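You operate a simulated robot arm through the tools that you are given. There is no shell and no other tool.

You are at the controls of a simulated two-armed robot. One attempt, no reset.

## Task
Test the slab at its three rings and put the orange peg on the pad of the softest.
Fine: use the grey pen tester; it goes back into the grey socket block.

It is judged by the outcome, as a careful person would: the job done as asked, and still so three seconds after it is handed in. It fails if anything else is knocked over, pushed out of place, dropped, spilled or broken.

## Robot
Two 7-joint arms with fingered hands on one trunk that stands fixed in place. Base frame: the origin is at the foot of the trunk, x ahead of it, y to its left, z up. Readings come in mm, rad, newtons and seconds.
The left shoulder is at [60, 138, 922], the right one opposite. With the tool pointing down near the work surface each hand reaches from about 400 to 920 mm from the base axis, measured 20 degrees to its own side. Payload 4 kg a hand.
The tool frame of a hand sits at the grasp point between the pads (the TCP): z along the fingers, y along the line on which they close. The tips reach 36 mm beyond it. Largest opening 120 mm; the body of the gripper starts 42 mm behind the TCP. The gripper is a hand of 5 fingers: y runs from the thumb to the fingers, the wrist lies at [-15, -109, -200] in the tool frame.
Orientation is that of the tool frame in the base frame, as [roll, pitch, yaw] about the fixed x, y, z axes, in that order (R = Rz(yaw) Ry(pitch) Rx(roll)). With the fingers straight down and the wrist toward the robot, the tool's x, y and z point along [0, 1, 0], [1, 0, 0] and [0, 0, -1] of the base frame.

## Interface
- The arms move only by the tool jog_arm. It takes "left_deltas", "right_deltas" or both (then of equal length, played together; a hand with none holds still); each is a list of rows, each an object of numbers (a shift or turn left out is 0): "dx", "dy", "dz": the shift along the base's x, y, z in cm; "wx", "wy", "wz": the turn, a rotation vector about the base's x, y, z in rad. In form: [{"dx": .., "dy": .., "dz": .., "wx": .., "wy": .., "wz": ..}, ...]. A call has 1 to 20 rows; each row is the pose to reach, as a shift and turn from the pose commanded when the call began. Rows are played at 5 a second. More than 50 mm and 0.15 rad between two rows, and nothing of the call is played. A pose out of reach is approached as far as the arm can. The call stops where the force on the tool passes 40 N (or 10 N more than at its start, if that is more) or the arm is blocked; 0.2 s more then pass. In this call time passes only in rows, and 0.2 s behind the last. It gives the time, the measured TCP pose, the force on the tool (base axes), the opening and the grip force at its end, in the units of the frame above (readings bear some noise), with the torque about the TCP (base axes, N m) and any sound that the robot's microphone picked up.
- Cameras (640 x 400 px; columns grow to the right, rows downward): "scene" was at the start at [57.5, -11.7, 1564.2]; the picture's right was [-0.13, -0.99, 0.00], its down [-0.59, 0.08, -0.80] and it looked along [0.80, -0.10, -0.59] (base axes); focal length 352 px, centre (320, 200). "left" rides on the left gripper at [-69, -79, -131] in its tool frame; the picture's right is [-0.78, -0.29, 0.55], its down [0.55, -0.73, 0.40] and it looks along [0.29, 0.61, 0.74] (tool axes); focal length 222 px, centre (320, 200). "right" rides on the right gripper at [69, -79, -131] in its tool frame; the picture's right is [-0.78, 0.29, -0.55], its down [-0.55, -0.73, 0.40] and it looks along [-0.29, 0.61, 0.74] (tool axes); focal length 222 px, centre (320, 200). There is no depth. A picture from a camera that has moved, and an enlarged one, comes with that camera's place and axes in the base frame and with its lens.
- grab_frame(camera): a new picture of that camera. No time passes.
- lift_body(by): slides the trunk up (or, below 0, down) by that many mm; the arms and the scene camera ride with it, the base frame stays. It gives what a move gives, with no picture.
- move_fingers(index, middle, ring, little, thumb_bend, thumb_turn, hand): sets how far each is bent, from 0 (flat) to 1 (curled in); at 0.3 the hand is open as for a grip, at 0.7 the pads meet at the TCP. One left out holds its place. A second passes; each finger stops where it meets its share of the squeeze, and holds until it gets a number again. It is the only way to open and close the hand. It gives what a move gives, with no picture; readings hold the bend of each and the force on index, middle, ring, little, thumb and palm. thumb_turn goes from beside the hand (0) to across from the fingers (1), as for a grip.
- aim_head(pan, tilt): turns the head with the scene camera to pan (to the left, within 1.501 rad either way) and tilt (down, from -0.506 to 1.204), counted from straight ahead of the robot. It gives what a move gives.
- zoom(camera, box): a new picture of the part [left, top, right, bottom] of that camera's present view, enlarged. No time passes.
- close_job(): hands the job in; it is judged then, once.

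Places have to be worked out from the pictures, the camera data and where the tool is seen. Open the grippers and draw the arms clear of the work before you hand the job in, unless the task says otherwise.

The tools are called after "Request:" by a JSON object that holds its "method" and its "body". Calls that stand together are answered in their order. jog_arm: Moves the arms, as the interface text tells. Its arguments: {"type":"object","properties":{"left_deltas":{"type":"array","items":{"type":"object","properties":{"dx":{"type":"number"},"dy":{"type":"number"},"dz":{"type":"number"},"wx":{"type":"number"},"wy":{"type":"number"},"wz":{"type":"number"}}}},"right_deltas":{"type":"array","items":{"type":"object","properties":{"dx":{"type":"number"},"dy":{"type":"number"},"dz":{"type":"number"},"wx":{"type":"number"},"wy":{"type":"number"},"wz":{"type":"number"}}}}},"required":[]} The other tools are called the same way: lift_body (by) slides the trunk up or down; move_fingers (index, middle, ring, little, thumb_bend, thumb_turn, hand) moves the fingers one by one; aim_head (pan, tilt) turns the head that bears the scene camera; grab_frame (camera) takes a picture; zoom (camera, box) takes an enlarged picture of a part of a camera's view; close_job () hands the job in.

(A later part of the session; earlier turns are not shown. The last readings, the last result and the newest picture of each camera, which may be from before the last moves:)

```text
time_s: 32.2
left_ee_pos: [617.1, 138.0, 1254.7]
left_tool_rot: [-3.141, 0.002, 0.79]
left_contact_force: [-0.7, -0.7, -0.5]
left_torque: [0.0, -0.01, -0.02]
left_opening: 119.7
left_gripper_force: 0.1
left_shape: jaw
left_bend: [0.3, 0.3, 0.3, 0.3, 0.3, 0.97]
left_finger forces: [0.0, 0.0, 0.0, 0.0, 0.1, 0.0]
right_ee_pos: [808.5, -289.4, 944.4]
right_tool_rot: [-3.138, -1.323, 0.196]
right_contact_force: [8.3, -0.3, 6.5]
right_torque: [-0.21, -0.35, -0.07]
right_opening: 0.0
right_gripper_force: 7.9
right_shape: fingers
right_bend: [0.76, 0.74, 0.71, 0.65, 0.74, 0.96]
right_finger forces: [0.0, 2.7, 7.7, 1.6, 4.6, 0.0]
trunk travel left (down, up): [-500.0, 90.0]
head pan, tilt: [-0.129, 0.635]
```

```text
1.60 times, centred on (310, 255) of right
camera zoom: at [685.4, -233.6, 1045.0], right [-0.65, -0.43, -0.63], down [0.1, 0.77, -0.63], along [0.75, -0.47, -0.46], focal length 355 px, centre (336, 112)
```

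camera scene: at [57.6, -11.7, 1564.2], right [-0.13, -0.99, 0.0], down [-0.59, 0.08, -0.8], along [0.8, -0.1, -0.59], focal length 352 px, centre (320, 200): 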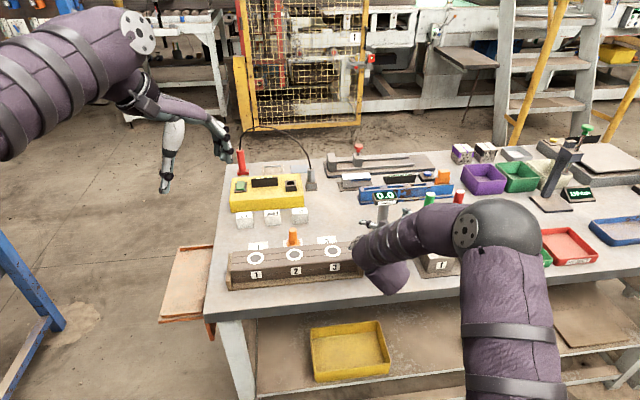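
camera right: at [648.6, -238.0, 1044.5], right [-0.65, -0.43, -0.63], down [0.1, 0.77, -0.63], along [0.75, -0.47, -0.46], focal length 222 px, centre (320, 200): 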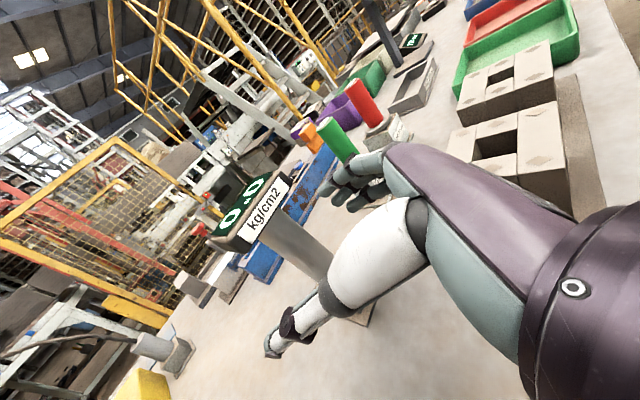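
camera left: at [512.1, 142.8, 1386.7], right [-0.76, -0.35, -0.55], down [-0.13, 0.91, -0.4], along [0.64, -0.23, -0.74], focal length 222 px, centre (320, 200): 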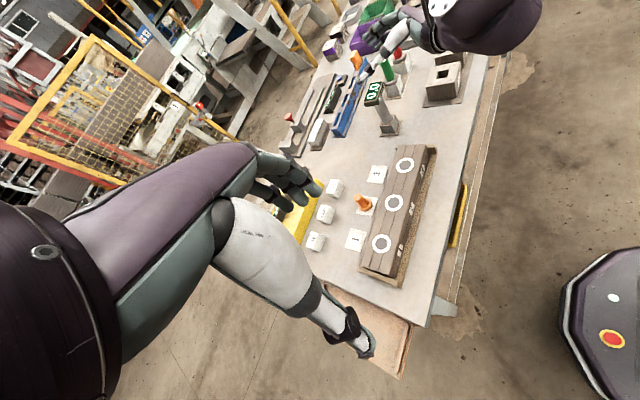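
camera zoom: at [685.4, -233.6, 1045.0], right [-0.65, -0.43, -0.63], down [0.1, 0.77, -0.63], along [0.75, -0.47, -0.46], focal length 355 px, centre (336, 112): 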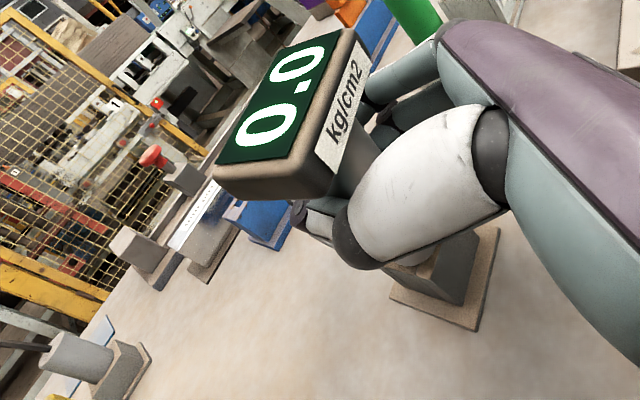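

The fingers are dragging the shaft toward the palm and tilting it, because the hand is pitched relative to the shaft. I'll release, level the hand, and re-grip with the shaft parallel to the finger row.

Request:
{"method": "move_fingers", "body": {"hand": "right", "index": 0.6, "middle": 0.6, "ring": 0.6, "little": 0.6, "thumb_bend": 0.6}}

Request:
{"method": "move_fingers", "body": {"hand": "right", "index": 0.45, "middle": 0.45, "ring": 0.45, "little": 0.45, "thumb_bend": 0.45}}

Request:
{"method": "zoom", "body": {"camera": "left", "box": [340, 50, 480, 160]}}

Request:
{"method": "zoom", "body": {"camera": "right", "box": [180, 130, 440, 380]}}

```text
time_s: 33.2
left_ee_pos: [616.7, 136.4, 1255.5]
left_tool_rot: [3.142, -0.001, 0.79]
left_contact_force: [0.5, -0.4, -0.1]
left_torque: [0.03, -0.01, 0.02]
left_opening: 119.9
left_gripper_force: 0.0
left_shape: jaw
left_bend: [0.3, 0.3, 0.3, 0.3, 0.3, 0.97]
left_finger forces: [0.1, 0.0, 0.0, 0.0, 0.0, 0.0]
right_ee_pos: [808.7, -290.2, 943.9]
right_tool_rot: [-3.141, -1.322, 0.198]
right_contact_force: [0.3, 0.5, -0.1]
right_torque: [0.0, -0.01, 0.01]
right_opening: 29.8
right_gripper_force: 0.0
right_shape: fingers
right_bend: [0.6, 0.6, 0.6, 0.6, 0.6, 0.97]
right_finger forces: [0.0, 0.0, 0.0, 0.1, 0.0, 0.1]
trunk travel left (down, up): [-500.0, 90.0]
head pan, tilt: [-0.129, 0.635]
```

```text
time_s: 34.2
left_ee_pos: [617.6, 136.0, 1256.5]
left_tool_rot: [-3.14, 0.0, 0.792]
left_contact_force: [0.3, 0.4, -0.2]
left_torque: [0.02, -0.01, -0.02]
left_opening: 119.9
left_gripper_force: 0.1
left_shape: jaw
left_bend: [0.3, 0.3, 0.3, 0.3, 0.3, 0.97]
left_finger forces: [0.1, 0.0, 0.0, 0.1, 0.0, 0.0]
right_ee_pos: [807.4, -289.2, 943.1]
right_tool_rot: [3.138, -1.321, 0.202]
right_contact_force: [-1.3, 0.2, -0.2]
right_torque: [0.0, 0.01, -0.01]
right_opening: 74.5
right_gripper_force: 0.0
right_shape: fingers
right_bend: [0.45, 0.45, 0.45, 0.45, 0.45, 0.97]
right_finger forces: [0.0, 0.0, 0.0, 0.0, 0.0, 0.0]
trunk travel left (down, up): [-500.0, 90.0]
head pan, tilt: [-0.129, 0.635]
```

```text
3.64 times, centred on (410, 105) of left
camera zoom: at [511.9, 142.5, 1386.8], right [-0.76, -0.35, -0.55], down [-0.14, 0.91, -0.4], along [0.64, -0.23, -0.74], focal length 808 px, centre (-7, 546)
```

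zoom: 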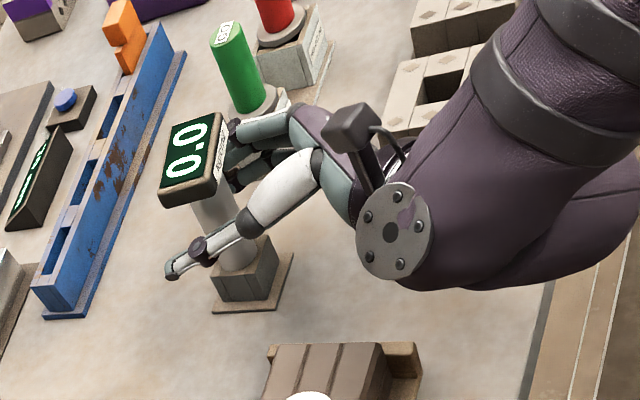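

```text
1.60 times, centred on (310, 255) of right
camera zoom: at [685.0, -234.5, 1044.4], right [-0.65, -0.43, -0.62], down [0.1, 0.77, -0.63], along [0.75, -0.47, -0.46], focal length 355 px, centre (336, 112)
```

zoom: 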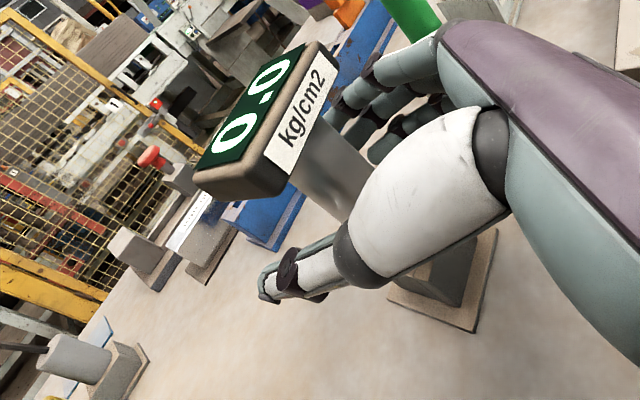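

The tester settled back upright. I'll level the hand (pitch back 0.2 rad), centre it laterally and move 6 mm deeper.

Request:
{"method": "jog_arm", "body": {"right_deltas": [{"dx": 0.1, "dy": 0.2, "wx": 0.013, "wy": -0.065}, {"dx": 0.3, "dy": 0.3, "dz": 0.1, "wx": 0.027, "wy": -0.131}, {"dx": 0.54, "dy": 0.4, "dz": 0.2, "wx": 0.04, "wy": -0.196}]}}

Request:
{"method": "zoom", "body": {"camera": "left", "box": [340, 50, 480, 160]}}

Request:
{"method": "zoom", "body": {"camera": "right", "box": [180, 130, 440, 380]}}

Request:
{"method": "grab_frame", "body": {"camera": "scene"}}

```text
time_s: 35.0
left_ee_pos: [616.8, 136.3, 1255.7]
left_tool_rot: [-3.14, 0.0, 0.79]
left_contact_force: [-0.4, -0.7, 0.9]
left_torque: [-0.01, -0.02, -0.03]
left_opening: 119.8
left_gripper_force: 0.0
left_shape: jaw
left_bend: [0.3, 0.3, 0.3, 0.3, 0.3, 0.97]
left_finger forces: [0.1, 0.0, 0.1, 0.0, 0.0, 0.1]
right_ee_pos: [813.6, -285.9, 945.5]
right_tool_rot: [-3.141, -1.523, 0.197]
right_contact_force: [-0.3, -0.2, 0.6]
right_torque: [-0.02, 0.01, 0.01]
right_opening: 74.1
right_gripper_force: 0.0
right_shape: fingers
right_bend: [0.45, 0.45, 0.45, 0.45, 0.45, 0.97]
right_finger forces: [0.0, 0.0, 0.0, 0.0, 0.0, 0.0]
trunk travel left (down, up): [-500.0, 90.0]
head pan, tilt: [-0.129, 0.635]
```

```text
3.64 times, centred on (410, 105) of left
camera zoom: at [512.1, 142.4, 1386.7], right [-0.76, -0.35, -0.55], down [-0.14, 0.91, -0.4], along [0.64, -0.23, -0.74], focal length 808 px, centre (-7, 546)
```

zoom: 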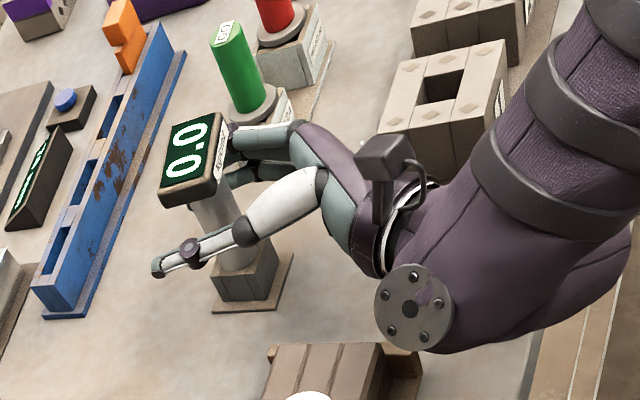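

```text
1.60 times, centred on (310, 255) of right
camera zoom: at [673.6, -234.2, 1022.9], right [-0.52, -0.4, -0.76], down [0.22, 0.79, -0.57], along [0.83, -0.46, -0.32], focal length 355 px, centre (336, 112)
```

zoom: 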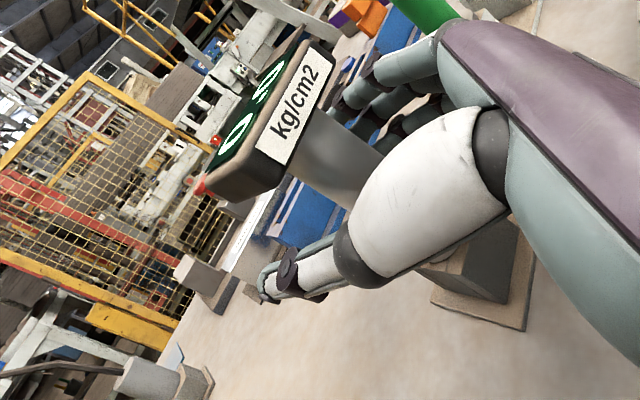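

```text
taken
camera scene: at [57.8, -11.7, 1564.2], right [-0.13, -0.99, 0.0], down [-0.59, 0.08, -0.8], along [0.8, -0.1, -0.59], focal length 352 px, centre (320, 200)
```

scene: 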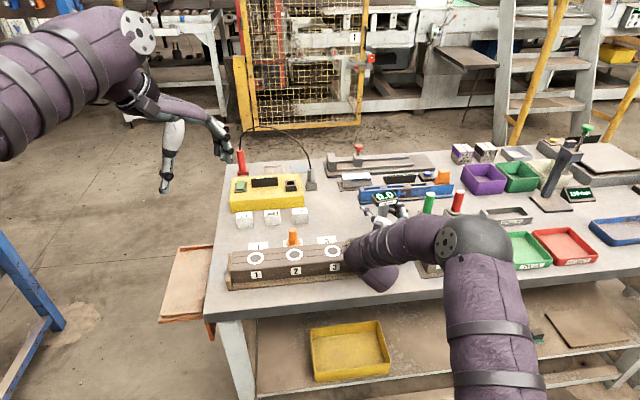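

Hand level now, no contact forces. I'll close evenly on the shaft, lightly first.

Request:
{"method": "move_fingers", "body": {"hand": "right", "index": 0.64, "middle": 0.64, "ring": 0.64, "little": 0.64, "thumb_bend": 0.66}}

Request:
{"method": "zoom", "body": {"camera": "left", "box": [340, 50, 480, 160]}}

Request:
{"method": "zoom", "body": {"camera": "right", "box": [180, 130, 440, 380]}}

```text
time_s: 36.0
left_ee_pos: [616.3, 136.3, 1255.6]
left_tool_rot: [-3.141, 0.001, 0.789]
left_contact_force: [-0.7, 0.5, -0.3]
left_torque: [0.03, 0.02, -0.01]
left_opening: 119.7
left_gripper_force: 0.1
left_shape: jaw
left_bend: [0.3, 0.3, 0.3, 0.3, 0.3, 0.97]
left_finger forces: [0.0, 0.0, 0.0, 0.0, 0.0, 0.1]
right_ee_pos: [813.4, -287.1, 946.6]
right_tool_rot: [-3.139, -1.519, 0.196]
right_contact_force: [-0.7, 0.0, -0.4]
right_torque: [0.0, 0.01, 0.0]
right_opening: 16.0
right_gripper_force: 0.1
right_shape: fingers
right_bend: [0.64, 0.64, 0.64, 0.64, 0.66, 0.97]
right_finger forces: [0.1, 0.0, 0.0, 0.1, 0.1, 0.0]
trunk travel left (down, up): [-500.0, 90.0]
head pan, tilt: [-0.129, 0.635]
```

```text
3.64 times, centred on (410, 105) of left
camera zoom: at [511.9, 142.5, 1386.8], right [-0.76, -0.35, -0.55], down [-0.14, 0.91, -0.4], along [0.64, -0.23, -0.74], focal length 808 px, centre (-7, 546)
```

zoom: 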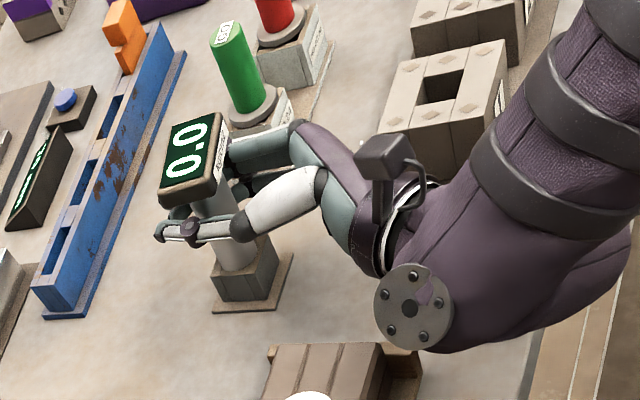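

```text
1.60 times, centred on (310, 255) of right
camera zoom: at [673.6, -234.2, 1023.3], right [-0.52, -0.4, -0.76], down [0.22, 0.79, -0.57], along [0.83, -0.46, -0.32], focal length 355 px, centre (336, 112)
```

zoom: 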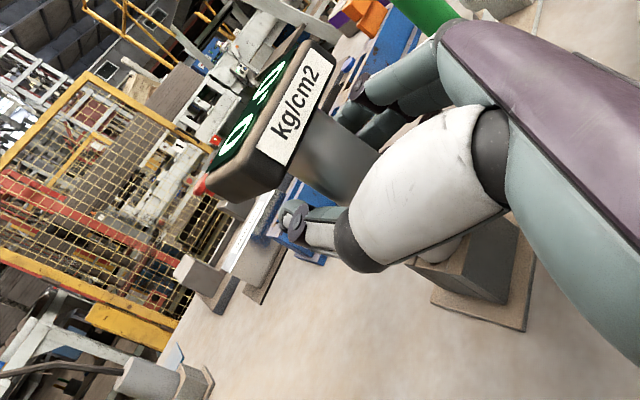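

Still no contact. Closing a little further.

Request:
{"method": "move_fingers", "body": {"hand": "right", "index": 0.72, "middle": 0.72, "ring": 0.72, "little": 0.7, "thumb_bend": 0.76}}

Request:
{"method": "zoom", "body": {"camera": "left", "box": [340, 50, 480, 160]}}

Request:
{"method": "zoom", "body": {"camera": "right", "box": [180, 130, 440, 380]}}

```text
time_s: 37.0
left_ee_pos: [618.2, 137.0, 1255.5]
left_tool_rot: [3.141, 0.0, 0.791]
left_contact_force: [1.0, 0.4, -0.6]
left_torque: [0.01, -0.02, -0.02]
left_opening: 119.7
left_gripper_force: 0.1
left_shape: jaw
left_bend: [0.3, 0.3, 0.3, 0.3, 0.3, 0.97]
left_finger forces: [0.0, 0.0, 0.0, 0.1, 0.1, 0.0]
right_ee_pos: [812.7, -287.1, 946.3]
right_tool_rot: [-3.135, -1.52, 0.192]
right_contact_force: [0.4, -0.4, -0.3]
right_torque: [-0.15, -0.06, 0.03]
right_opening: 0.0
right_gripper_force: 2.2
right_shape: fingers
right_bend: [0.71, 0.72, 0.72, 0.69, 0.73, 0.97]
right_finger forces: [0.0, 0.0, 0.1, 3.0, 1.7, 0.1]
trunk travel left (down, up): [-500.0, 90.0]
head pan, tilt: [-0.129, 0.635]
```

```text
3.64 times, centred on (410, 105) of left
camera zoom: at [512.0, 142.4, 1386.7], right [-0.76, -0.35, -0.55], down [-0.14, 0.91, -0.4], along [0.64, -0.23, -0.74], focal length 808 px, centre (-7, 546)
```

zoom: 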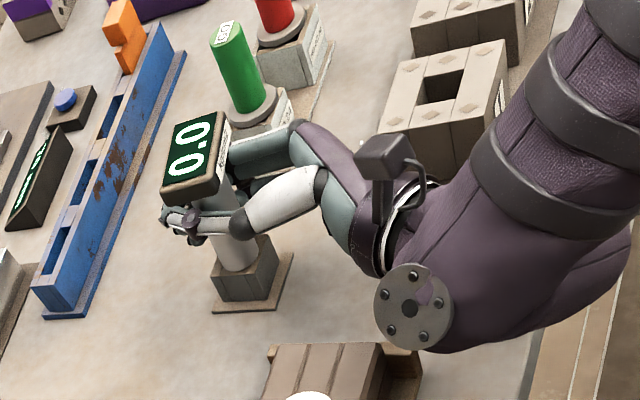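

```text
1.60 times, centred on (310, 255) of right
camera zoom: at [673.7, -234.3, 1023.2], right [-0.52, -0.4, -0.76], down [0.22, 0.79, -0.57], along [0.83, -0.46, -0.32], focal length 355 px, centre (336, 112)
```

zoom: 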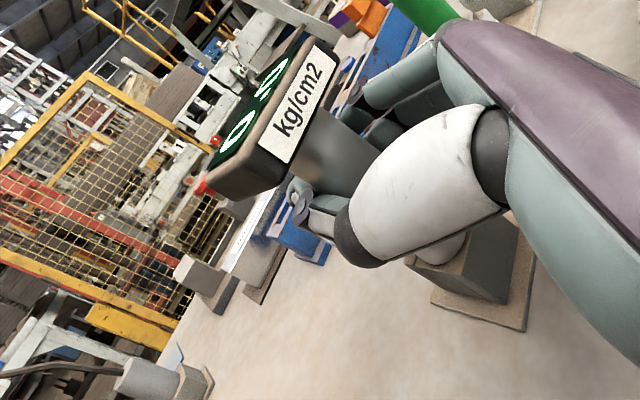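

The fingers are curling in front of the shaft, which would tug it toward the palm again. I'll open and bring the palm right up to the shaft, so that closing wraps it against the palm without tilting.

Request:
{"method": "move_fingers", "body": {"hand": "right", "index": 0.45, "middle": 0.45, "ring": 0.45, "little": 0.45, "thumb_bend": 0.45}}

Request:
{"method": "jog_arm", "body": {"right_deltas": [{"dx": 0.3, "dy": 0.06}, {"dx": 0.6, "dy": 0.12}, {"dx": 0.9, "dy": 0.18}, {"dx": 1.2, "dy": 0.24}]}}

Request:
{"method": "zoom", "body": {"camera": "left", "box": [340, 50, 480, 160]}}

Request:
{"method": "zoom", "body": {"camera": "right", "box": [180, 130, 440, 380]}}

```text
time_s: 38.0
left_ee_pos: [616.2, 137.7, 1256.5]
left_tool_rot: [3.141, 0.001, 0.791]
left_contact_force: [-0.3, -0.2, 0.8]
left_torque: [-0.03, 0.01, 0.01]
left_opening: 119.4
left_gripper_force: 0.0
left_shape: jaw
left_bend: [0.3, 0.3, 0.3, 0.3, 0.3, 0.97]
left_finger forces: [0.0, 0.0, 0.1, 0.0, 0.0, 0.1]
right_ee_pos: [813.8, -286.8, 946.5]
right_tool_rot: [-3.132, -1.521, 0.189]
right_contact_force: [0.6, -1.8, 1.0]
right_torque: [0.0, -0.02, -0.04]
right_opening: 74.3
right_gripper_force: 0.0
right_shape: fingers
right_bend: [0.45, 0.45, 0.45, 0.45, 0.45, 0.97]
right_finger forces: [0.0, 0.0, 0.1, 0.0, 0.1, 0.0]
trunk travel left (down, up): [-500.0, 90.0]
head pan, tilt: [-0.129, 0.635]
```

```text
time_s: 39.0
left_ee_pos: [616.6, 136.2, 1255.6]
left_tool_rot: [3.14, 0.0, 0.79]
left_contact_force: [-0.6, -0.5, 0.3]
left_torque: [-0.05, -0.02, 0.01]
left_opening: 119.7
left_gripper_force: 0.0
left_shape: jaw
left_bend: [0.3, 0.3, 0.3, 0.3, 0.3, 0.97]
left_finger forces: [0.1, 0.1, 0.0, 0.0, 0.0, 0.1]
right_ee_pos: [825.2, -283.7, 946.8]
right_tool_rot: [-3.109, -1.519, 0.166]
right_contact_force: [-0.4, 0.5, -0.2]
right_torque: [-0.03, -0.03, 0.02]
right_opening: 74.5
right_gripper_force: 0.1
right_shape: fingers
right_bend: [0.45, 0.45, 0.45, 0.45, 0.45, 0.97]
right_finger forces: [0.0, 0.0, 0.0, 0.1, 0.0, 0.0]
trunk travel left (down, up): [-500.0, 90.0]
head pan, tilt: [-0.129, 0.635]
```

```text
3.64 times, centred on (410, 105) of left
camera zoom: at [512.0, 142.5, 1386.7], right [-0.76, -0.35, -0.55], down [-0.14, 0.91, -0.4], along [0.64, -0.23, -0.74], focal length 808 px, centre (-7, 546)
```

zoom: 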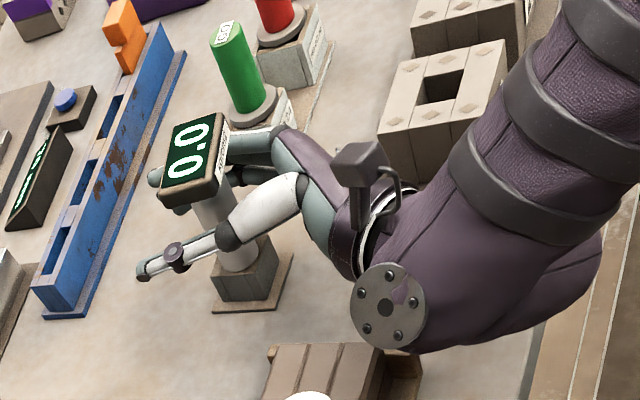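

```text
1.60 times, centred on (310, 255) of right
camera zoom: at [685.8, -231.6, 1023.3], right [-0.52, -0.4, -0.76], down [0.22, 0.79, -0.57], along [0.83, -0.46, -0.32], focal length 355 px, centre (336, 112)
```

zoom: 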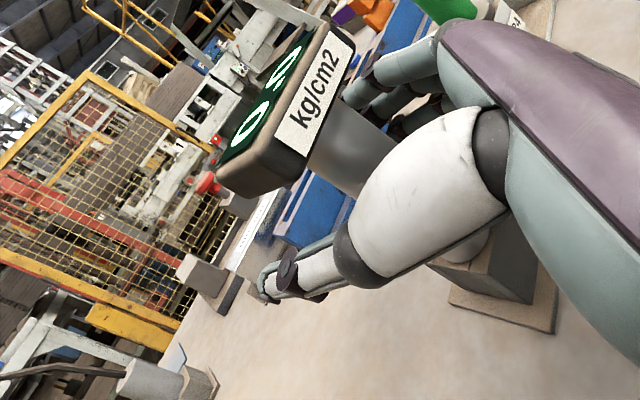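

The wrist housing is fairly near the slab end, so I'll yaw the hand 0.15 rad about the shaft to swing the wrist away. Then I'll ease forward until the palm nears the shaft.

Request:
{"method": "jog_arm", "body": {"right_deltas": [{"dx": -0.04, "dy": 0.13, "wz": 0.075}, {"dx": -0.07, "dy": 0.27, "wz": 0.15}, {"dx": 0.12, "dy": 0.34, "wz": 0.15}, {"dx": 0.31, "dy": 0.41, "wz": 0.15}]}}

Request:
{"method": "zoom", "body": {"camera": "left", "box": [340, 50, 480, 160]}}

Request:
{"method": "zoom", "body": {"camera": "right", "box": [180, 130, 440, 380]}}

Request:
{"method": "zoom", "body": {"camera": "scene", "box": [320, 170, 480, 310]}}

```text
time_s: 40.0
left_ee_pos: [616.5, 135.7, 1255.4]
left_tool_rot: [3.141, 0.0, 0.792]
left_contact_force: [0.8, -0.1, 0.5]
left_torque: [0.0, 0.01, 0.02]
left_opening: 119.4
left_gripper_force: 0.1
left_shape: jaw
left_bend: [0.3, 0.3, 0.3, 0.3, 0.3, 0.97]
left_finger forces: [0.0, 0.1, 0.0, 0.0, 0.1, 0.0]
right_ee_pos: [827.7, -278.8, 946.5]
right_tool_rot: [3.138, -1.521, 0.353]
right_contact_force: [0.2, -0.5, 1.2]
right_torque: [0.02, 0.02, 0.0]
right_opening: 74.8
right_gripper_force: 0.1
right_shape: fingers
right_bend: [0.45, 0.45, 0.45, 0.45, 0.45, 0.97]
right_finger forces: [0.1, 0.1, 0.0, 0.0, 0.0, 0.1]
trunk travel left (down, up): [-500.0, 90.0]
head pan, tilt: [-0.129, 0.635]
```

```text
3.64 times, centred on (410, 105) of left
camera zoom: at [511.9, 142.4, 1386.7], right [-0.76, -0.35, -0.55], down [-0.14, 0.91, -0.4], along [0.64, -0.23, -0.74], focal length 808 px, centre (-7, 546)
```

zoom: 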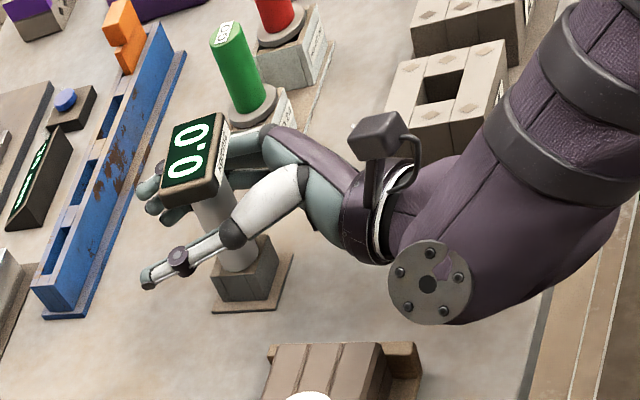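

```text
1.60 times, centred on (310, 255) of right
camera zoom: at [681.6, -248.8, 1022.6], right [-0.45, -0.47, -0.76], down [0.09, 0.82, -0.57], along [0.89, -0.33, -0.32], focal length 355 px, centre (336, 112)
```

zoom: 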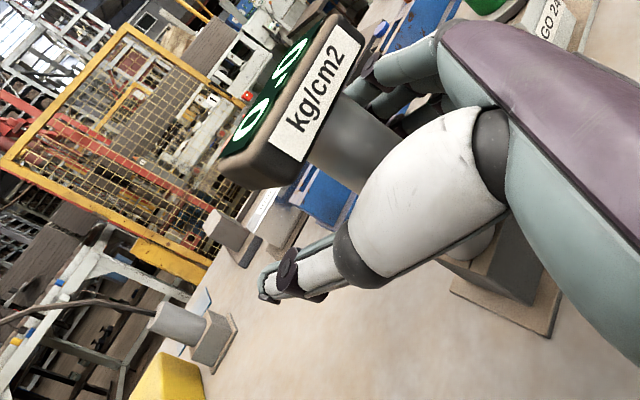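

```text
2.86 times, centred on (400, 240) of scene
camera zoom: at [57.6, -11.7, 1564.2], right [-0.13, -0.99, 0.0], down [-0.59, 0.08, -0.8], along [0.8, -0.1, -0.59], focal length 1006 px, centre (91, 86)
```

zoom: 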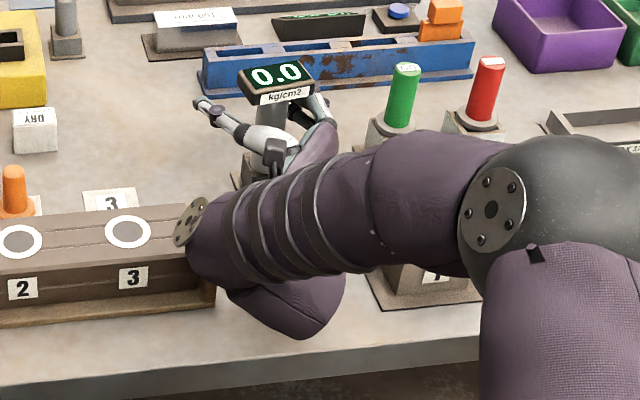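

The palm should be about 5 mm from the shaft. I'll ease 3 mm closer and then wrap the fingers gently.

Request:
{"method": "jog_arm", "body": {"right_deltas": [{"dx": 0.14, "dy": 0.05}, {"dx": 0.28, "dy": 0.1}]}}

Request:
{"method": "move_fingers", "body": {"hand": "right", "index": 0.68, "middle": 0.68, "ring": 0.68, "little": 0.68, "thumb_bend": 0.68}}

Request:
{"method": "zoom", "body": {"camera": "left", "box": [340, 50, 480, 160]}}

Request:
{"method": "zoom", "body": {"camera": "scene", "box": [320, 170, 480, 310]}}

```text
time_s: 40.6
left_ee_pos: [617.1, 136.8, 1254.3]
left_tool_rot: [3.14, -0.001, 0.789]
left_contact_force: [-0.8, -1.4, 0.3]
left_torque: [0.0, -0.01, -0.02]
left_opening: 119.5
left_gripper_force: 0.1
left_shape: jaw
left_bend: [0.3, 0.3, 0.3, 0.3, 0.3, 0.97]
left_finger forces: [0.0, 0.0, 0.0, 0.0, 0.0, 0.1]
right_ee_pos: [831.6, -276.9, 944.8]
right_tool_rot: [3.12, -1.521, 0.371]
right_contact_force: [-1.2, 0.3, 0.2]
right_torque: [0.03, 0.0, -0.01]
right_opening: 74.5
right_gripper_force: 0.0
right_shape: fingers
right_bend: [0.45, 0.45, 0.45, 0.45, 0.45, 0.97]
right_finger forces: [0.0, 0.0, 0.0, 0.0, 0.0, 0.0]
trunk travel left (down, up): [-500.0, 90.0]
head pan, tilt: [-0.129, 0.635]
```

```text
time_s: 41.6
left_ee_pos: [617.2, 136.5, 1255.0]
left_tool_rot: [-3.141, 0.001, 0.791]
left_contact_force: [1.0, -0.2, 0.7]
left_torque: [0.02, 0.03, 0.02]
left_opening: 119.8
left_gripper_force: 0.2
left_shape: jaw
left_bend: [0.3, 0.3, 0.3, 0.3, 0.3, 0.97]
left_finger forces: [0.0, 0.1, 0.0, 0.0, 0.1, 0.0]
right_ee_pos: [830.7, -277.2, 944.9]
right_tool_rot: [-3.133, -1.519, 0.341]
right_contact_force: [0.2, 0.5, -0.7]
right_torque: [-0.01, 0.0, -0.02]
right_opening: 7.3
right_gripper_force: 0.1
right_shape: fingers
right_bend: [0.68, 0.68, 0.68, 0.68, 0.68, 0.97]
right_finger forces: [0.0, 0.0, 0.0, 0.1, 0.0, 0.0]
trunk travel left (down, up): [-500.0, 90.0]
head pan, tilt: [-0.129, 0.635]
```

```text
3.64 times, centred on (410, 105) of left
camera zoom: at [511.9, 142.5, 1386.7], right [-0.76, -0.35, -0.55], down [-0.14, 0.91, -0.4], along [0.64, -0.23, -0.74], focal length 808 px, centre (-7, 546)
```

zoom: 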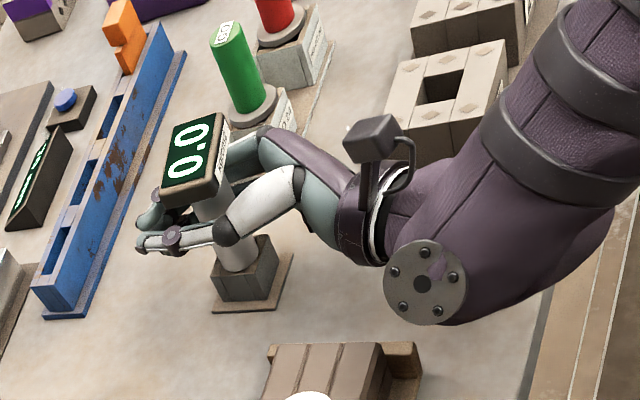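

```text
2.86 times, centred on (400, 240) of scene
camera zoom: at [57.6, -11.7, 1564.2], right [-0.13, -0.99, 0.0], down [-0.59, 0.08, -0.8], along [0.8, -0.1, -0.59], focal length 1006 px, centre (91, 86)
```

zoom: 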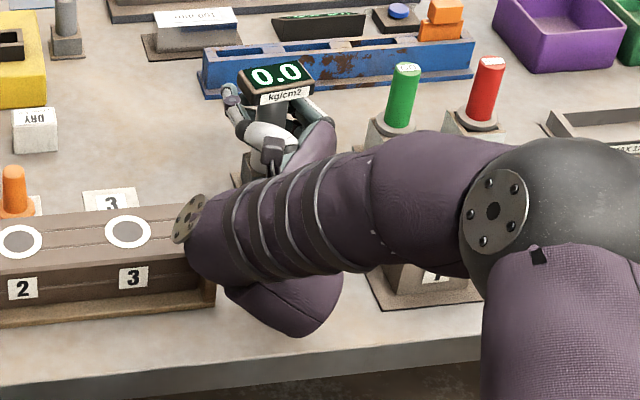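

No contact yet at 0.68, so I'll keep wrapping.

Request:
{"method": "move_fingers", "body": {"hand": "right", "index": 0.78, "middle": 0.78, "ring": 0.78, "little": 0.78, "thumb_bend": 0.78}}

Request:
{"method": "zoom", "body": {"camera": "left", "box": [340, 50, 480, 160]}}

Request:
{"method": "zoom", "body": {"camera": "right", "box": [180, 130, 440, 380]}}

```text
time_s: 42.6
left_ee_pos: [618.9, 137.1, 1255.0]
left_tool_rot: [-3.141, -0.001, 0.79]
left_contact_force: [0.8, 0.4, -0.8]
left_torque: [0.01, 0.0, 0.02]
left_opening: 119.8
left_gripper_force: 0.0
left_shape: jaw
left_bend: [0.3, 0.3, 0.3, 0.3, 0.3, 0.97]
left_finger forces: [0.1, 0.0, 0.1, 0.0, 0.0, 0.0]
right_ee_pos: [830.9, -278.0, 945.6]
right_tool_rot: [-3.133, -1.521, 0.338]
right_contact_force: [8.5, 0.3, 3.7]
right_torque: [-0.02, -0.33, 0.08]
right_opening: 0.0
right_gripper_force: 4.4
right_shape: fingers
right_bend: [0.74, 0.78, 0.78, 0.77, 0.73, 0.97]
right_finger forces: [0.0, 0.1, 0.0, 8.9, 0.0, 0.0]
trunk travel left (down, up): [-500.0, 90.0]
head pan, tilt: [-0.129, 0.635]
```

```text
3.64 times, centred on (410, 105) of left
camera zoom: at [512.3, 142.6, 1386.6], right [-0.76, -0.35, -0.55], down [-0.14, 0.91, -0.4], along [0.64, -0.23, -0.74], focal length 808 px, centre (-7, 546)
```

zoom: 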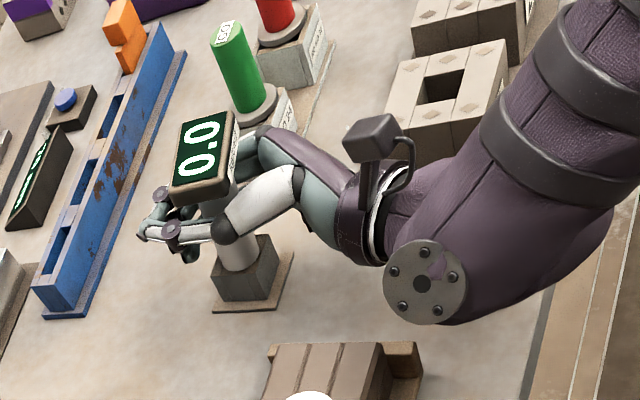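

```text
1.60 times, centred on (310, 255) of right
camera zoom: at [684.6, -247.4, 1022.9], right [-0.45, -0.47, -0.76], down [0.1, 0.82, -0.57], along [0.89, -0.33, -0.32], focal length 355 px, centre (336, 112)
```

zoom: 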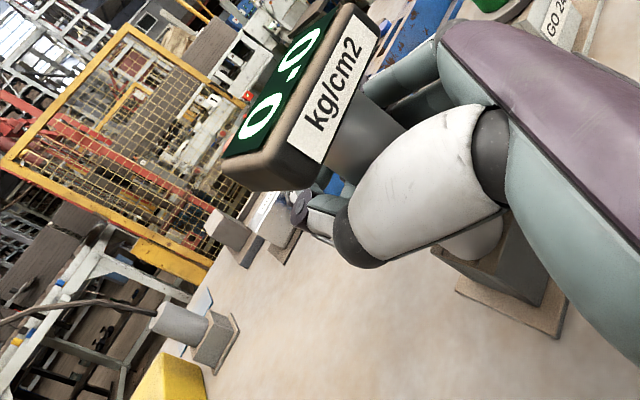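

Wrapping makes the thumb and index meet in front of the shaft, leaving only the little finger loaded. A level pad pinch with the shaft at the grasp point will hold better, so I'll open and back off to that position.

Request:
{"method": "move_fingers", "body": {"hand": "right", "index": 0.45, "middle": 0.45, "ring": 0.45, "little": 0.45, "thumb_bend": 0.45}}

Request:
{"method": "jog_arm", "body": {"right_deltas": [{"dx": -0.9, "dy": -0.4}, {"dx": -1.8, "dy": -0.8}, {"dx": -2.7, "dy": -1.2}]}}

Request:
{"method": "zoom", "body": {"camera": "left", "box": [340, 50, 480, 160]}}

Request:
{"method": "zoom", "body": {"camera": "scene", "box": [320, 170, 480, 310]}}

```text
time_s: 43.6
left_ee_pos: [616.3, 137.0, 1255.2]
left_tool_rot: [3.141, -0.001, 0.791]
left_contact_force: [0.3, -1.0, -0.6]
left_torque: [-0.01, 0.03, 0.03]
left_opening: 119.5
left_gripper_force: 0.0
left_shape: jaw
left_bend: [0.3, 0.3, 0.3, 0.3, 0.3, 0.97]
left_finger forces: [0.1, 0.0, 0.0, 0.0, 0.0, 0.0]
right_ee_pos: [830.8, -277.8, 946.2]
right_tool_rot: [3.14, -1.519, 0.352]
right_contact_force: [-0.4, -0.1, 0.2]
right_torque: [0.03, -0.02, 0.02]
right_opening: 74.6
right_gripper_force: 0.0
right_shape: fingers
right_bend: [0.45, 0.45, 0.45, 0.45, 0.45, 0.97]
right_finger forces: [0.0, 0.0, 0.0, 0.0, 0.0, 0.0]
trunk travel left (down, up): [-500.0, 90.0]
head pan, tilt: [-0.129, 0.635]
```

```text
time_s: 44.4
left_ee_pos: [617.5, 137.0, 1255.4]
left_tool_rot: [3.141, 0.0, 0.791]
left_contact_force: [0.4, 0.3, 0.8]
left_torque: [0.0, -0.01, 0.02]
left_opening: 119.9
left_gripper_force: 0.0
left_shape: jaw
left_bend: [0.3, 0.3, 0.3, 0.3, 0.3, 0.97]
left_finger forces: [0.0, 0.0, 0.0, 0.0, 0.0, 0.0]
right_ee_pos: [804.0, -291.0, 947.1]
right_tool_rot: [3.134, -1.52, 0.358]
right_contact_force: [0.6, -0.5, 0.5]
right_torque: [0.02, -0.01, 0.0]
right_opening: 74.6
right_gripper_force: 0.0
right_shape: fingers
right_bend: [0.45, 0.45, 0.45, 0.45, 0.45, 0.97]
right_finger forces: [0.0, 0.0, 0.0, 0.1, 0.0, 0.0]
trunk travel left (down, up): [-500.0, 90.0]
head pan, tilt: [-0.129, 0.635]
```

```text
3.64 times, centred on (410, 105) of left
camera zoom: at [511.8, 142.4, 1386.8], right [-0.76, -0.35, -0.55], down [-0.14, 0.91, -0.4], along [0.64, -0.23, -0.74], focal length 808 px, centre (-7, 546)
```

zoom: 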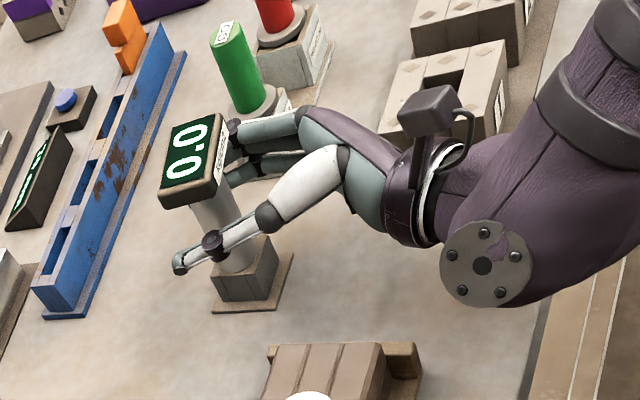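

```text
2.86 times, centred on (400, 240) of scene
camera zoom: at [57.5, -11.8, 1564.2], right [-0.13, -0.99, 0.0], down [-0.59, 0.08, -0.8], along [0.8, -0.1, -0.59], focal length 1006 px, centre (91, 86)
```

zoom: 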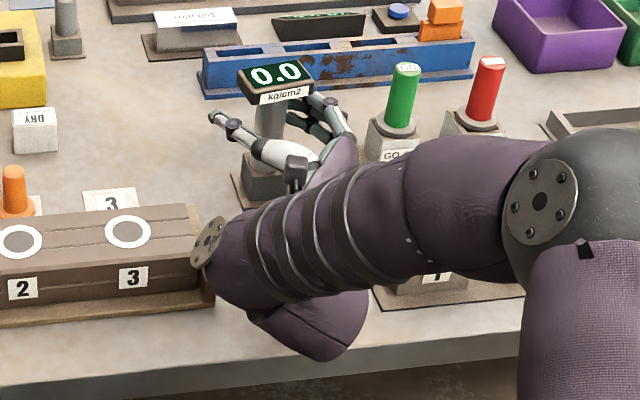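

The shaft is at the pads. I'll close gently in stages to find contact.

Request:
{"method": "move_fingers", "body": {"hand": "right", "index": 0.62, "middle": 0.62, "ring": 0.62, "little": 0.6, "thumb_bend": 0.62}}

Request:
{"method": "move_fingers", "body": {"hand": "right", "index": 0.66, "middle": 0.66, "ring": 0.66, "little": 0.62, "thumb_bend": 0.68}}

Request:
{"method": "zoom", "body": {"camera": "left", "box": [340, 50, 480, 160]}}

Request:
{"method": "zoom", "body": {"camera": "right", "box": [180, 130, 440, 380]}}

```text
time_s: 45.4
left_ee_pos: [616.1, 136.4, 1255.2]
left_tool_rot: [3.141, 0.001, 0.792]
left_contact_force: [-0.3, -0.1, 0.3]
left_torque: [0.0, 0.0, -0.02]
left_opening: 119.9
left_gripper_force: 0.0
left_shape: jaw
left_bend: [0.3, 0.3, 0.3, 0.3, 0.3, 0.97]
left_finger forces: [0.1, 0.0, 0.0, 0.0, 0.0, 0.0]
right_ee_pos: [803.7, -290.3, 946.2]
right_tool_rot: [-3.116, -1.52, 0.324]
right_contact_force: [0.3, -0.1, -0.2]
right_torque: [0.0, -0.01, 0.04]
right_opening: 24.5
right_gripper_force: 0.1
right_shape: fingers
right_bend: [0.62, 0.62, 0.62, 0.6, 0.62, 0.97]
right_finger forces: [0.0, 0.0, 0.1, 0.0, 0.0, 0.0]
trunk travel left (down, up): [-500.0, 90.0]
head pan, tilt: [-0.129, 0.635]
```

```text
time_s: 46.4
left_ee_pos: [617.5, 137.6, 1254.5]
left_tool_rot: [-3.141, 0.001, 0.79]
left_contact_force: [-0.2, 0.6, 0.4]
left_torque: [-0.04, -0.01, 0.0]
left_opening: 119.9
left_gripper_force: 0.0
left_shape: jaw
left_bend: [0.3, 0.3, 0.3, 0.3, 0.3, 0.97]
left_finger forces: [0.0, 0.1, 0.0, 0.0, 0.1, 0.1]
right_ee_pos: [805.0, -289.8, 946.2]
right_tool_rot: [-3.141, -1.52, 0.348]
right_contact_force: [1.3, 0.5, -0.4]
right_torque: [0.03, -0.03, 0.03]
right_opening: 10.6
right_gripper_force: 0.2
right_shape: fingers
right_bend: [0.66, 0.66, 0.66, 0.62, 0.68, 0.97]
right_finger forces: [0.0, 0.1, 0.0, 0.1, 0.3, 0.0]
trunk travel left (down, up): [-500.0, 90.0]
head pan, tilt: [-0.129, 0.635]
```

```text
3.64 times, centred on (410, 105) of left
camera zoom: at [511.9, 142.5, 1386.8], right [-0.76, -0.35, -0.55], down [-0.14, 0.91, -0.4], along [0.64, -0.23, -0.74], focal length 808 px, centre (-7, 546)
```

zoom: 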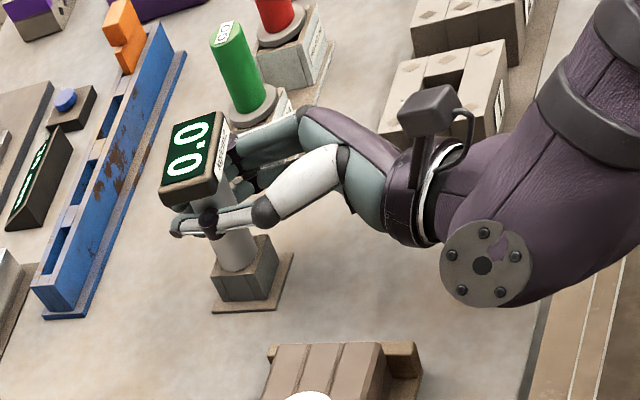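

```text
1.60 times, centred on (310, 255) of right
camera zoom: at [657.8, -259.5, 1023.3], right [-0.45, -0.47, -0.76], down [0.1, 0.82, -0.57], along [0.89, -0.33, -0.32], focal length 355 px, centre (336, 112)
```

zoom: 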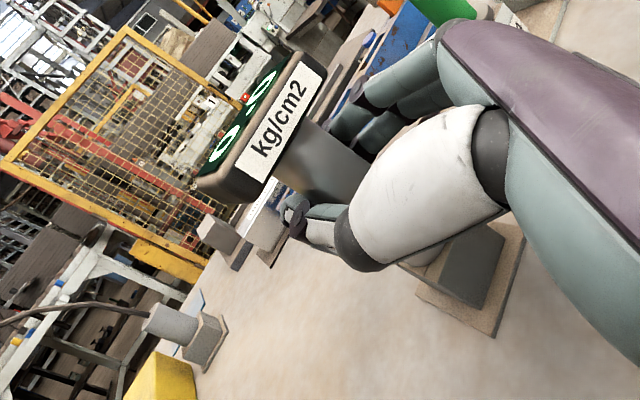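

Contact is just beginning. I'll close a bit more.

Request:
{"method": "move_fingers", "body": {"hand": "right", "index": 0.71, "middle": 0.71, "ring": 0.71, "little": 0.67, "thumb_bend": 0.74}}

Request:
{"method": "zoom", "body": {"camera": "left", "box": [340, 50, 480, 160]}}

Request:
{"method": "zoom", "body": {"camera": "right", "box": [180, 130, 440, 380]}}

```text
time_s: 47.4
left_ee_pos: [616.2, 137.0, 1255.1]
left_tool_rot: [3.142, 0.0, 0.79]
left_contact_force: [0.4, -0.4, -0.1]
left_torque: [0.03, 0.04, 0.02]
left_opening: 119.6
left_gripper_force: 0.1
left_shape: jaw
left_bend: [0.3, 0.3, 0.3, 0.3, 0.3, 0.97]
left_finger forces: [0.0, 0.1, 0.0, 0.1, 0.0, 0.0]
right_ee_pos: [804.6, -290.4, 945.8]
right_tool_rot: [-3.139, -1.52, 0.348]
right_contact_force: [3.1, -1.5, 0.7]
right_torque: [-0.23, -0.16, -0.04]
right_opening: 0.1
right_gripper_force: 5.3
right_shape: fingers
right_bend: [0.71, 0.71, 0.69, 0.65, 0.72, 0.97]
right_finger forces: [0.1, 0.0, 2.0, 4.0, 4.2, 0.1]
trunk travel left (down, up): [-500.0, 90.0]
head pan, tilt: [-0.129, 0.635]
```

```text
3.64 times, centred on (410, 105) of left
camera zoom: at [512.1, 142.3, 1386.7], right [-0.76, -0.35, -0.55], down [-0.14, 0.91, -0.4], along [0.64, -0.23, -0.74], focal length 808 px, centre (-7, 546)
```

zoom: 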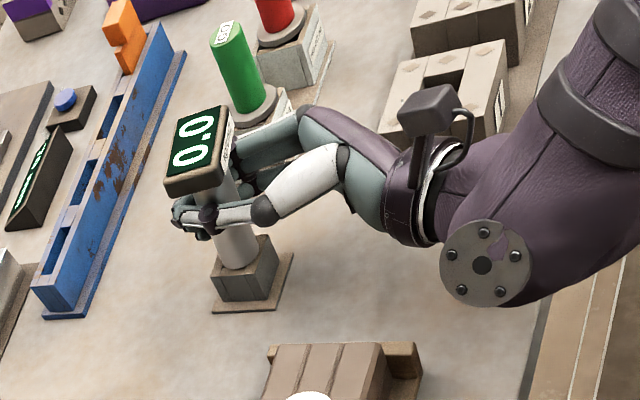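

```text
1.60 times, centred on (310, 255) of right
camera zoom: at [657.9, -259.9, 1023.3], right [-0.45, -0.47, -0.76], down [0.1, 0.82, -0.57], along [0.89, -0.33, -0.32], focal length 355 px, centre (336, 112)
```

zoom: 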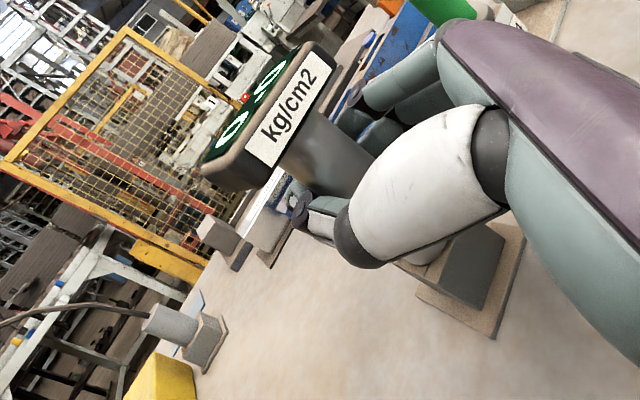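

Forces are small and balanced now: ring 2 N, little 4 N, thumb 4 N. I'll add the index and middle while holding the others.

Request:
{"method": "move_fingers", "body": {"hand": "right", "index": 0.78, "middle": 0.78}}

Request:
{"method": "zoom", "body": {"camera": "left", "box": [340, 50, 480, 160]}}

Request:
{"method": "zoom", "body": {"camera": "right", "box": [180, 130, 440, 380]}}

```text
time_s: 48.4
left_ee_pos: [616.5, 136.7, 1255.6]
left_tool_rot: [3.141, 0.0, 0.789]
left_contact_force: [-0.4, 0.3, 0.5]
left_torque: [0.01, -0.01, -0.01]
left_opening: 119.9
left_gripper_force: 0.1
left_shape: jaw
left_bend: [0.3, 0.3, 0.3, 0.3, 0.3, 0.97]
left_finger forces: [0.0, 0.0, 0.0, 0.1, 0.0, 0.0]
right_ee_pos: [806.0, -289.9, 946.4]
right_tool_rot: [3.123, -1.522, 0.368]
right_contact_force: [6.0, -0.5, 6.5]
right_torque: [-0.12, -0.18, -0.04]
right_opening: 0.0
right_gripper_force: 5.1
right_shape: fingers
right_bend: [0.74, 0.77, 0.71, 0.66, 0.72, 0.97]
right_finger forces: [0.0, 6.8, 0.0, 2.5, 1.1, 0.0]
trunk travel left (down, up): [-500.0, 90.0]
head pan, tilt: [-0.129, 0.635]
```

```text
3.64 times, centred on (410, 105) of left
camera zoom: at [511.9, 142.7, 1386.8], right [-0.76, -0.35, -0.55], down [-0.14, 0.91, -0.4], along [0.64, -0.23, -0.74], focal length 808 px, centre (-7, 546)
```

zoom: 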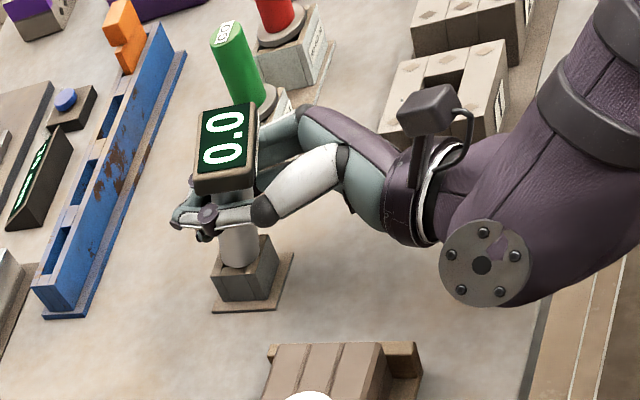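

```text
1.60 times, centred on (310, 255) of right
camera zoom: at [658.0, -259.2, 1023.9], right [-0.45, -0.47, -0.76], down [0.1, 0.82, -0.57], along [0.89, -0.33, -0.32], focal length 355 px, centre (336, 112)
```

zoom: 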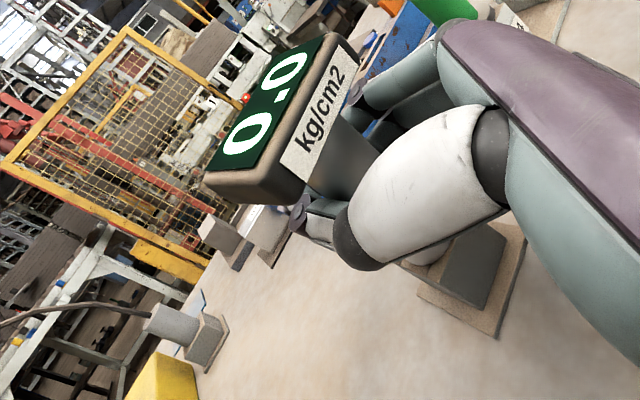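

The middle finger hooked the shaft and pulled it in again, so the real pad zone lies further toward the fingertips. I'll release and back off about 12 mm so the shaft sits between the distal pads.

Request:
{"method": "move_fingers", "body": {"hand": "right", "index": 0.5, "middle": 0.5, "ring": 0.5, "little": 0.5, "thumb_bend": 0.5}}

Request:
{"method": "jog_arm", "body": {"right_deltas": [{"dx": -0.4, "dy": -0.14}, {"dx": -0.8, "dy": -0.28}, {"dx": -1.2, "dy": -0.42}]}}

Request:
{"method": "move_fingers", "body": {"hand": "right", "index": 0.6, "middle": 0.6, "ring": 0.6, "little": 0.6, "thumb_bend": 0.6}}

Request:
{"method": "zoom", "body": {"camera": "left", "box": [340, 50, 480, 160]}}

Request:
{"method": "zoom", "body": {"camera": "right", "box": [180, 130, 440, 380]}}

```text
time_s: 49.4
left_ee_pos: [616.4, 135.5, 1254.4]
left_tool_rot: [3.141, -0.002, 0.791]
left_contact_force: [-1.2, 0.2, 0.8]
left_torque: [-0.01, 0.02, 0.02]
left_opening: 119.6
left_gripper_force: 0.0
left_shape: jaw
left_bend: [0.3, 0.3, 0.3, 0.3, 0.3, 0.97]
left_finger forces: [0.0, 0.1, 0.0, 0.0, 0.0, 0.0]
right_ee_pos: [803.7, -290.5, 946.7]
right_tool_rot: [3.118, -1.52, 0.373]
right_contact_force: [0.2, 0.2, 0.7]
right_torque: [-0.01, -0.02, 0.0]
right_opening: 59.2
right_gripper_force: 0.1
right_shape: fingers
right_bend: [0.5, 0.5, 0.5, 0.5, 0.5, 0.97]
right_finger forces: [0.1, 0.1, 0.1, 0.1, 0.0, 0.1]
trunk travel left (down, up): [-500.0, 90.0]
head pan, tilt: [-0.129, 0.635]
```

```text
time_s: 50.2
left_ee_pos: [616.1, 136.8, 1255.1]
left_tool_rot: [-3.141, -0.001, 0.79]
left_contact_force: [0.1, 0.3, 0.6]
left_torque: [0.02, -0.04, 0.03]
left_opening: 119.5
left_gripper_force: 0.0
left_shape: jaw
left_bend: [0.3, 0.3, 0.3, 0.3, 0.3, 0.97]
left_finger forces: [0.1, 0.0, 0.0, 0.0, 0.0, 0.1]
right_ee_pos: [791.8, -294.4, 946.6]
right_tool_rot: [-3.129, -1.52, 0.338]
right_contact_force: [0.6, 0.7, 0.3]
right_torque: [0.02, 0.01, -0.01]
right_opening: 59.1
right_gripper_force: 0.0
right_shape: fingers
right_bend: [0.5, 0.5, 0.5, 0.5, 0.5, 0.97]
right_finger forces: [0.0, 0.0, 0.0, 0.0, 0.0, 0.1]
trunk travel left (down, up): [-500.0, 90.0]
head pan, tilt: [-0.129, 0.635]
```

```text
time_s: 51.2
left_ee_pos: [616.6, 136.3, 1255.1]
left_tool_rot: [3.14, -0.001, 0.791]
left_contact_force: [0.5, -0.4, 0.5]
left_torque: [0.02, 0.0, 0.01]
left_opening: 119.7
left_gripper_force: 0.1
left_shape: jaw
left_bend: [0.3, 0.3, 0.3, 0.3, 0.3, 0.97]
left_finger forces: [0.1, 0.0, 0.1, 0.1, 0.1, 0.0]
right_ee_pos: [791.7, -295.1, 946.4]
right_tool_rot: [3.137, -1.519, 0.353]
right_contact_force: [0.6, 0.5, -1.0]
right_torque: [0.0, 0.02, -0.01]
right_opening: 30.5
right_gripper_force: 0.0
right_shape: fingers
right_bend: [0.6, 0.6, 0.6, 0.6, 0.6, 0.97]
right_finger forces: [0.1, 0.0, 0.0, 0.0, 0.0, 0.0]
trunk travel left (down, up): [-500.0, 90.0]
head pan, tilt: [-0.129, 0.635]
```

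```text
3.64 times, centred on (410, 105) of left
camera zoom: at [511.9, 142.5, 1386.8], right [-0.76, -0.35, -0.55], down [-0.14, 0.91, -0.4], along [0.64, -0.23, -0.74], focal length 808 px, centre (-7, 546)
```

zoom: 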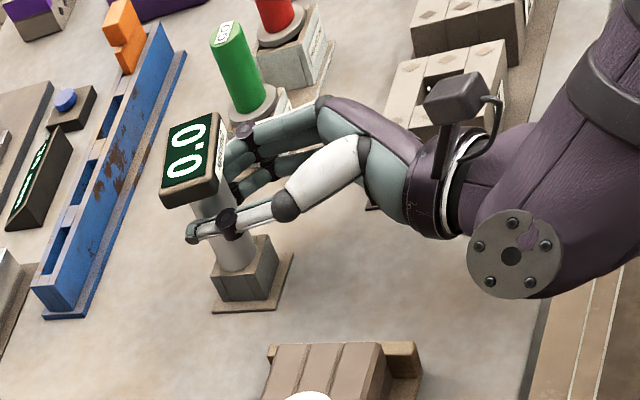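

```text
1.60 times, centred on (310, 255) of right
camera zoom: at [645.6, -264.4, 1023.7], right [-0.45, -0.47, -0.76], down [0.1, 0.82, -0.57], along [0.89, -0.33, -0.32], focal length 355 px, centre (336, 112)
```

zoom: 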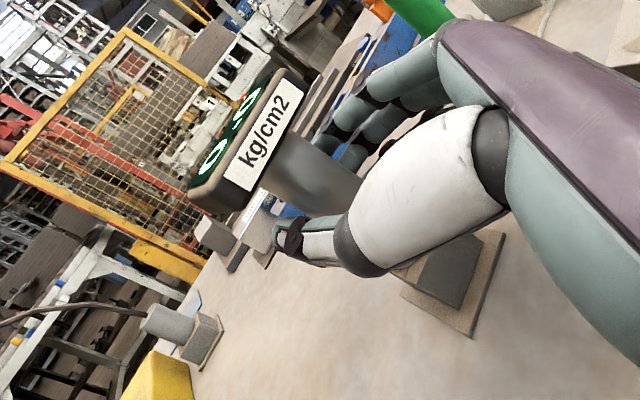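

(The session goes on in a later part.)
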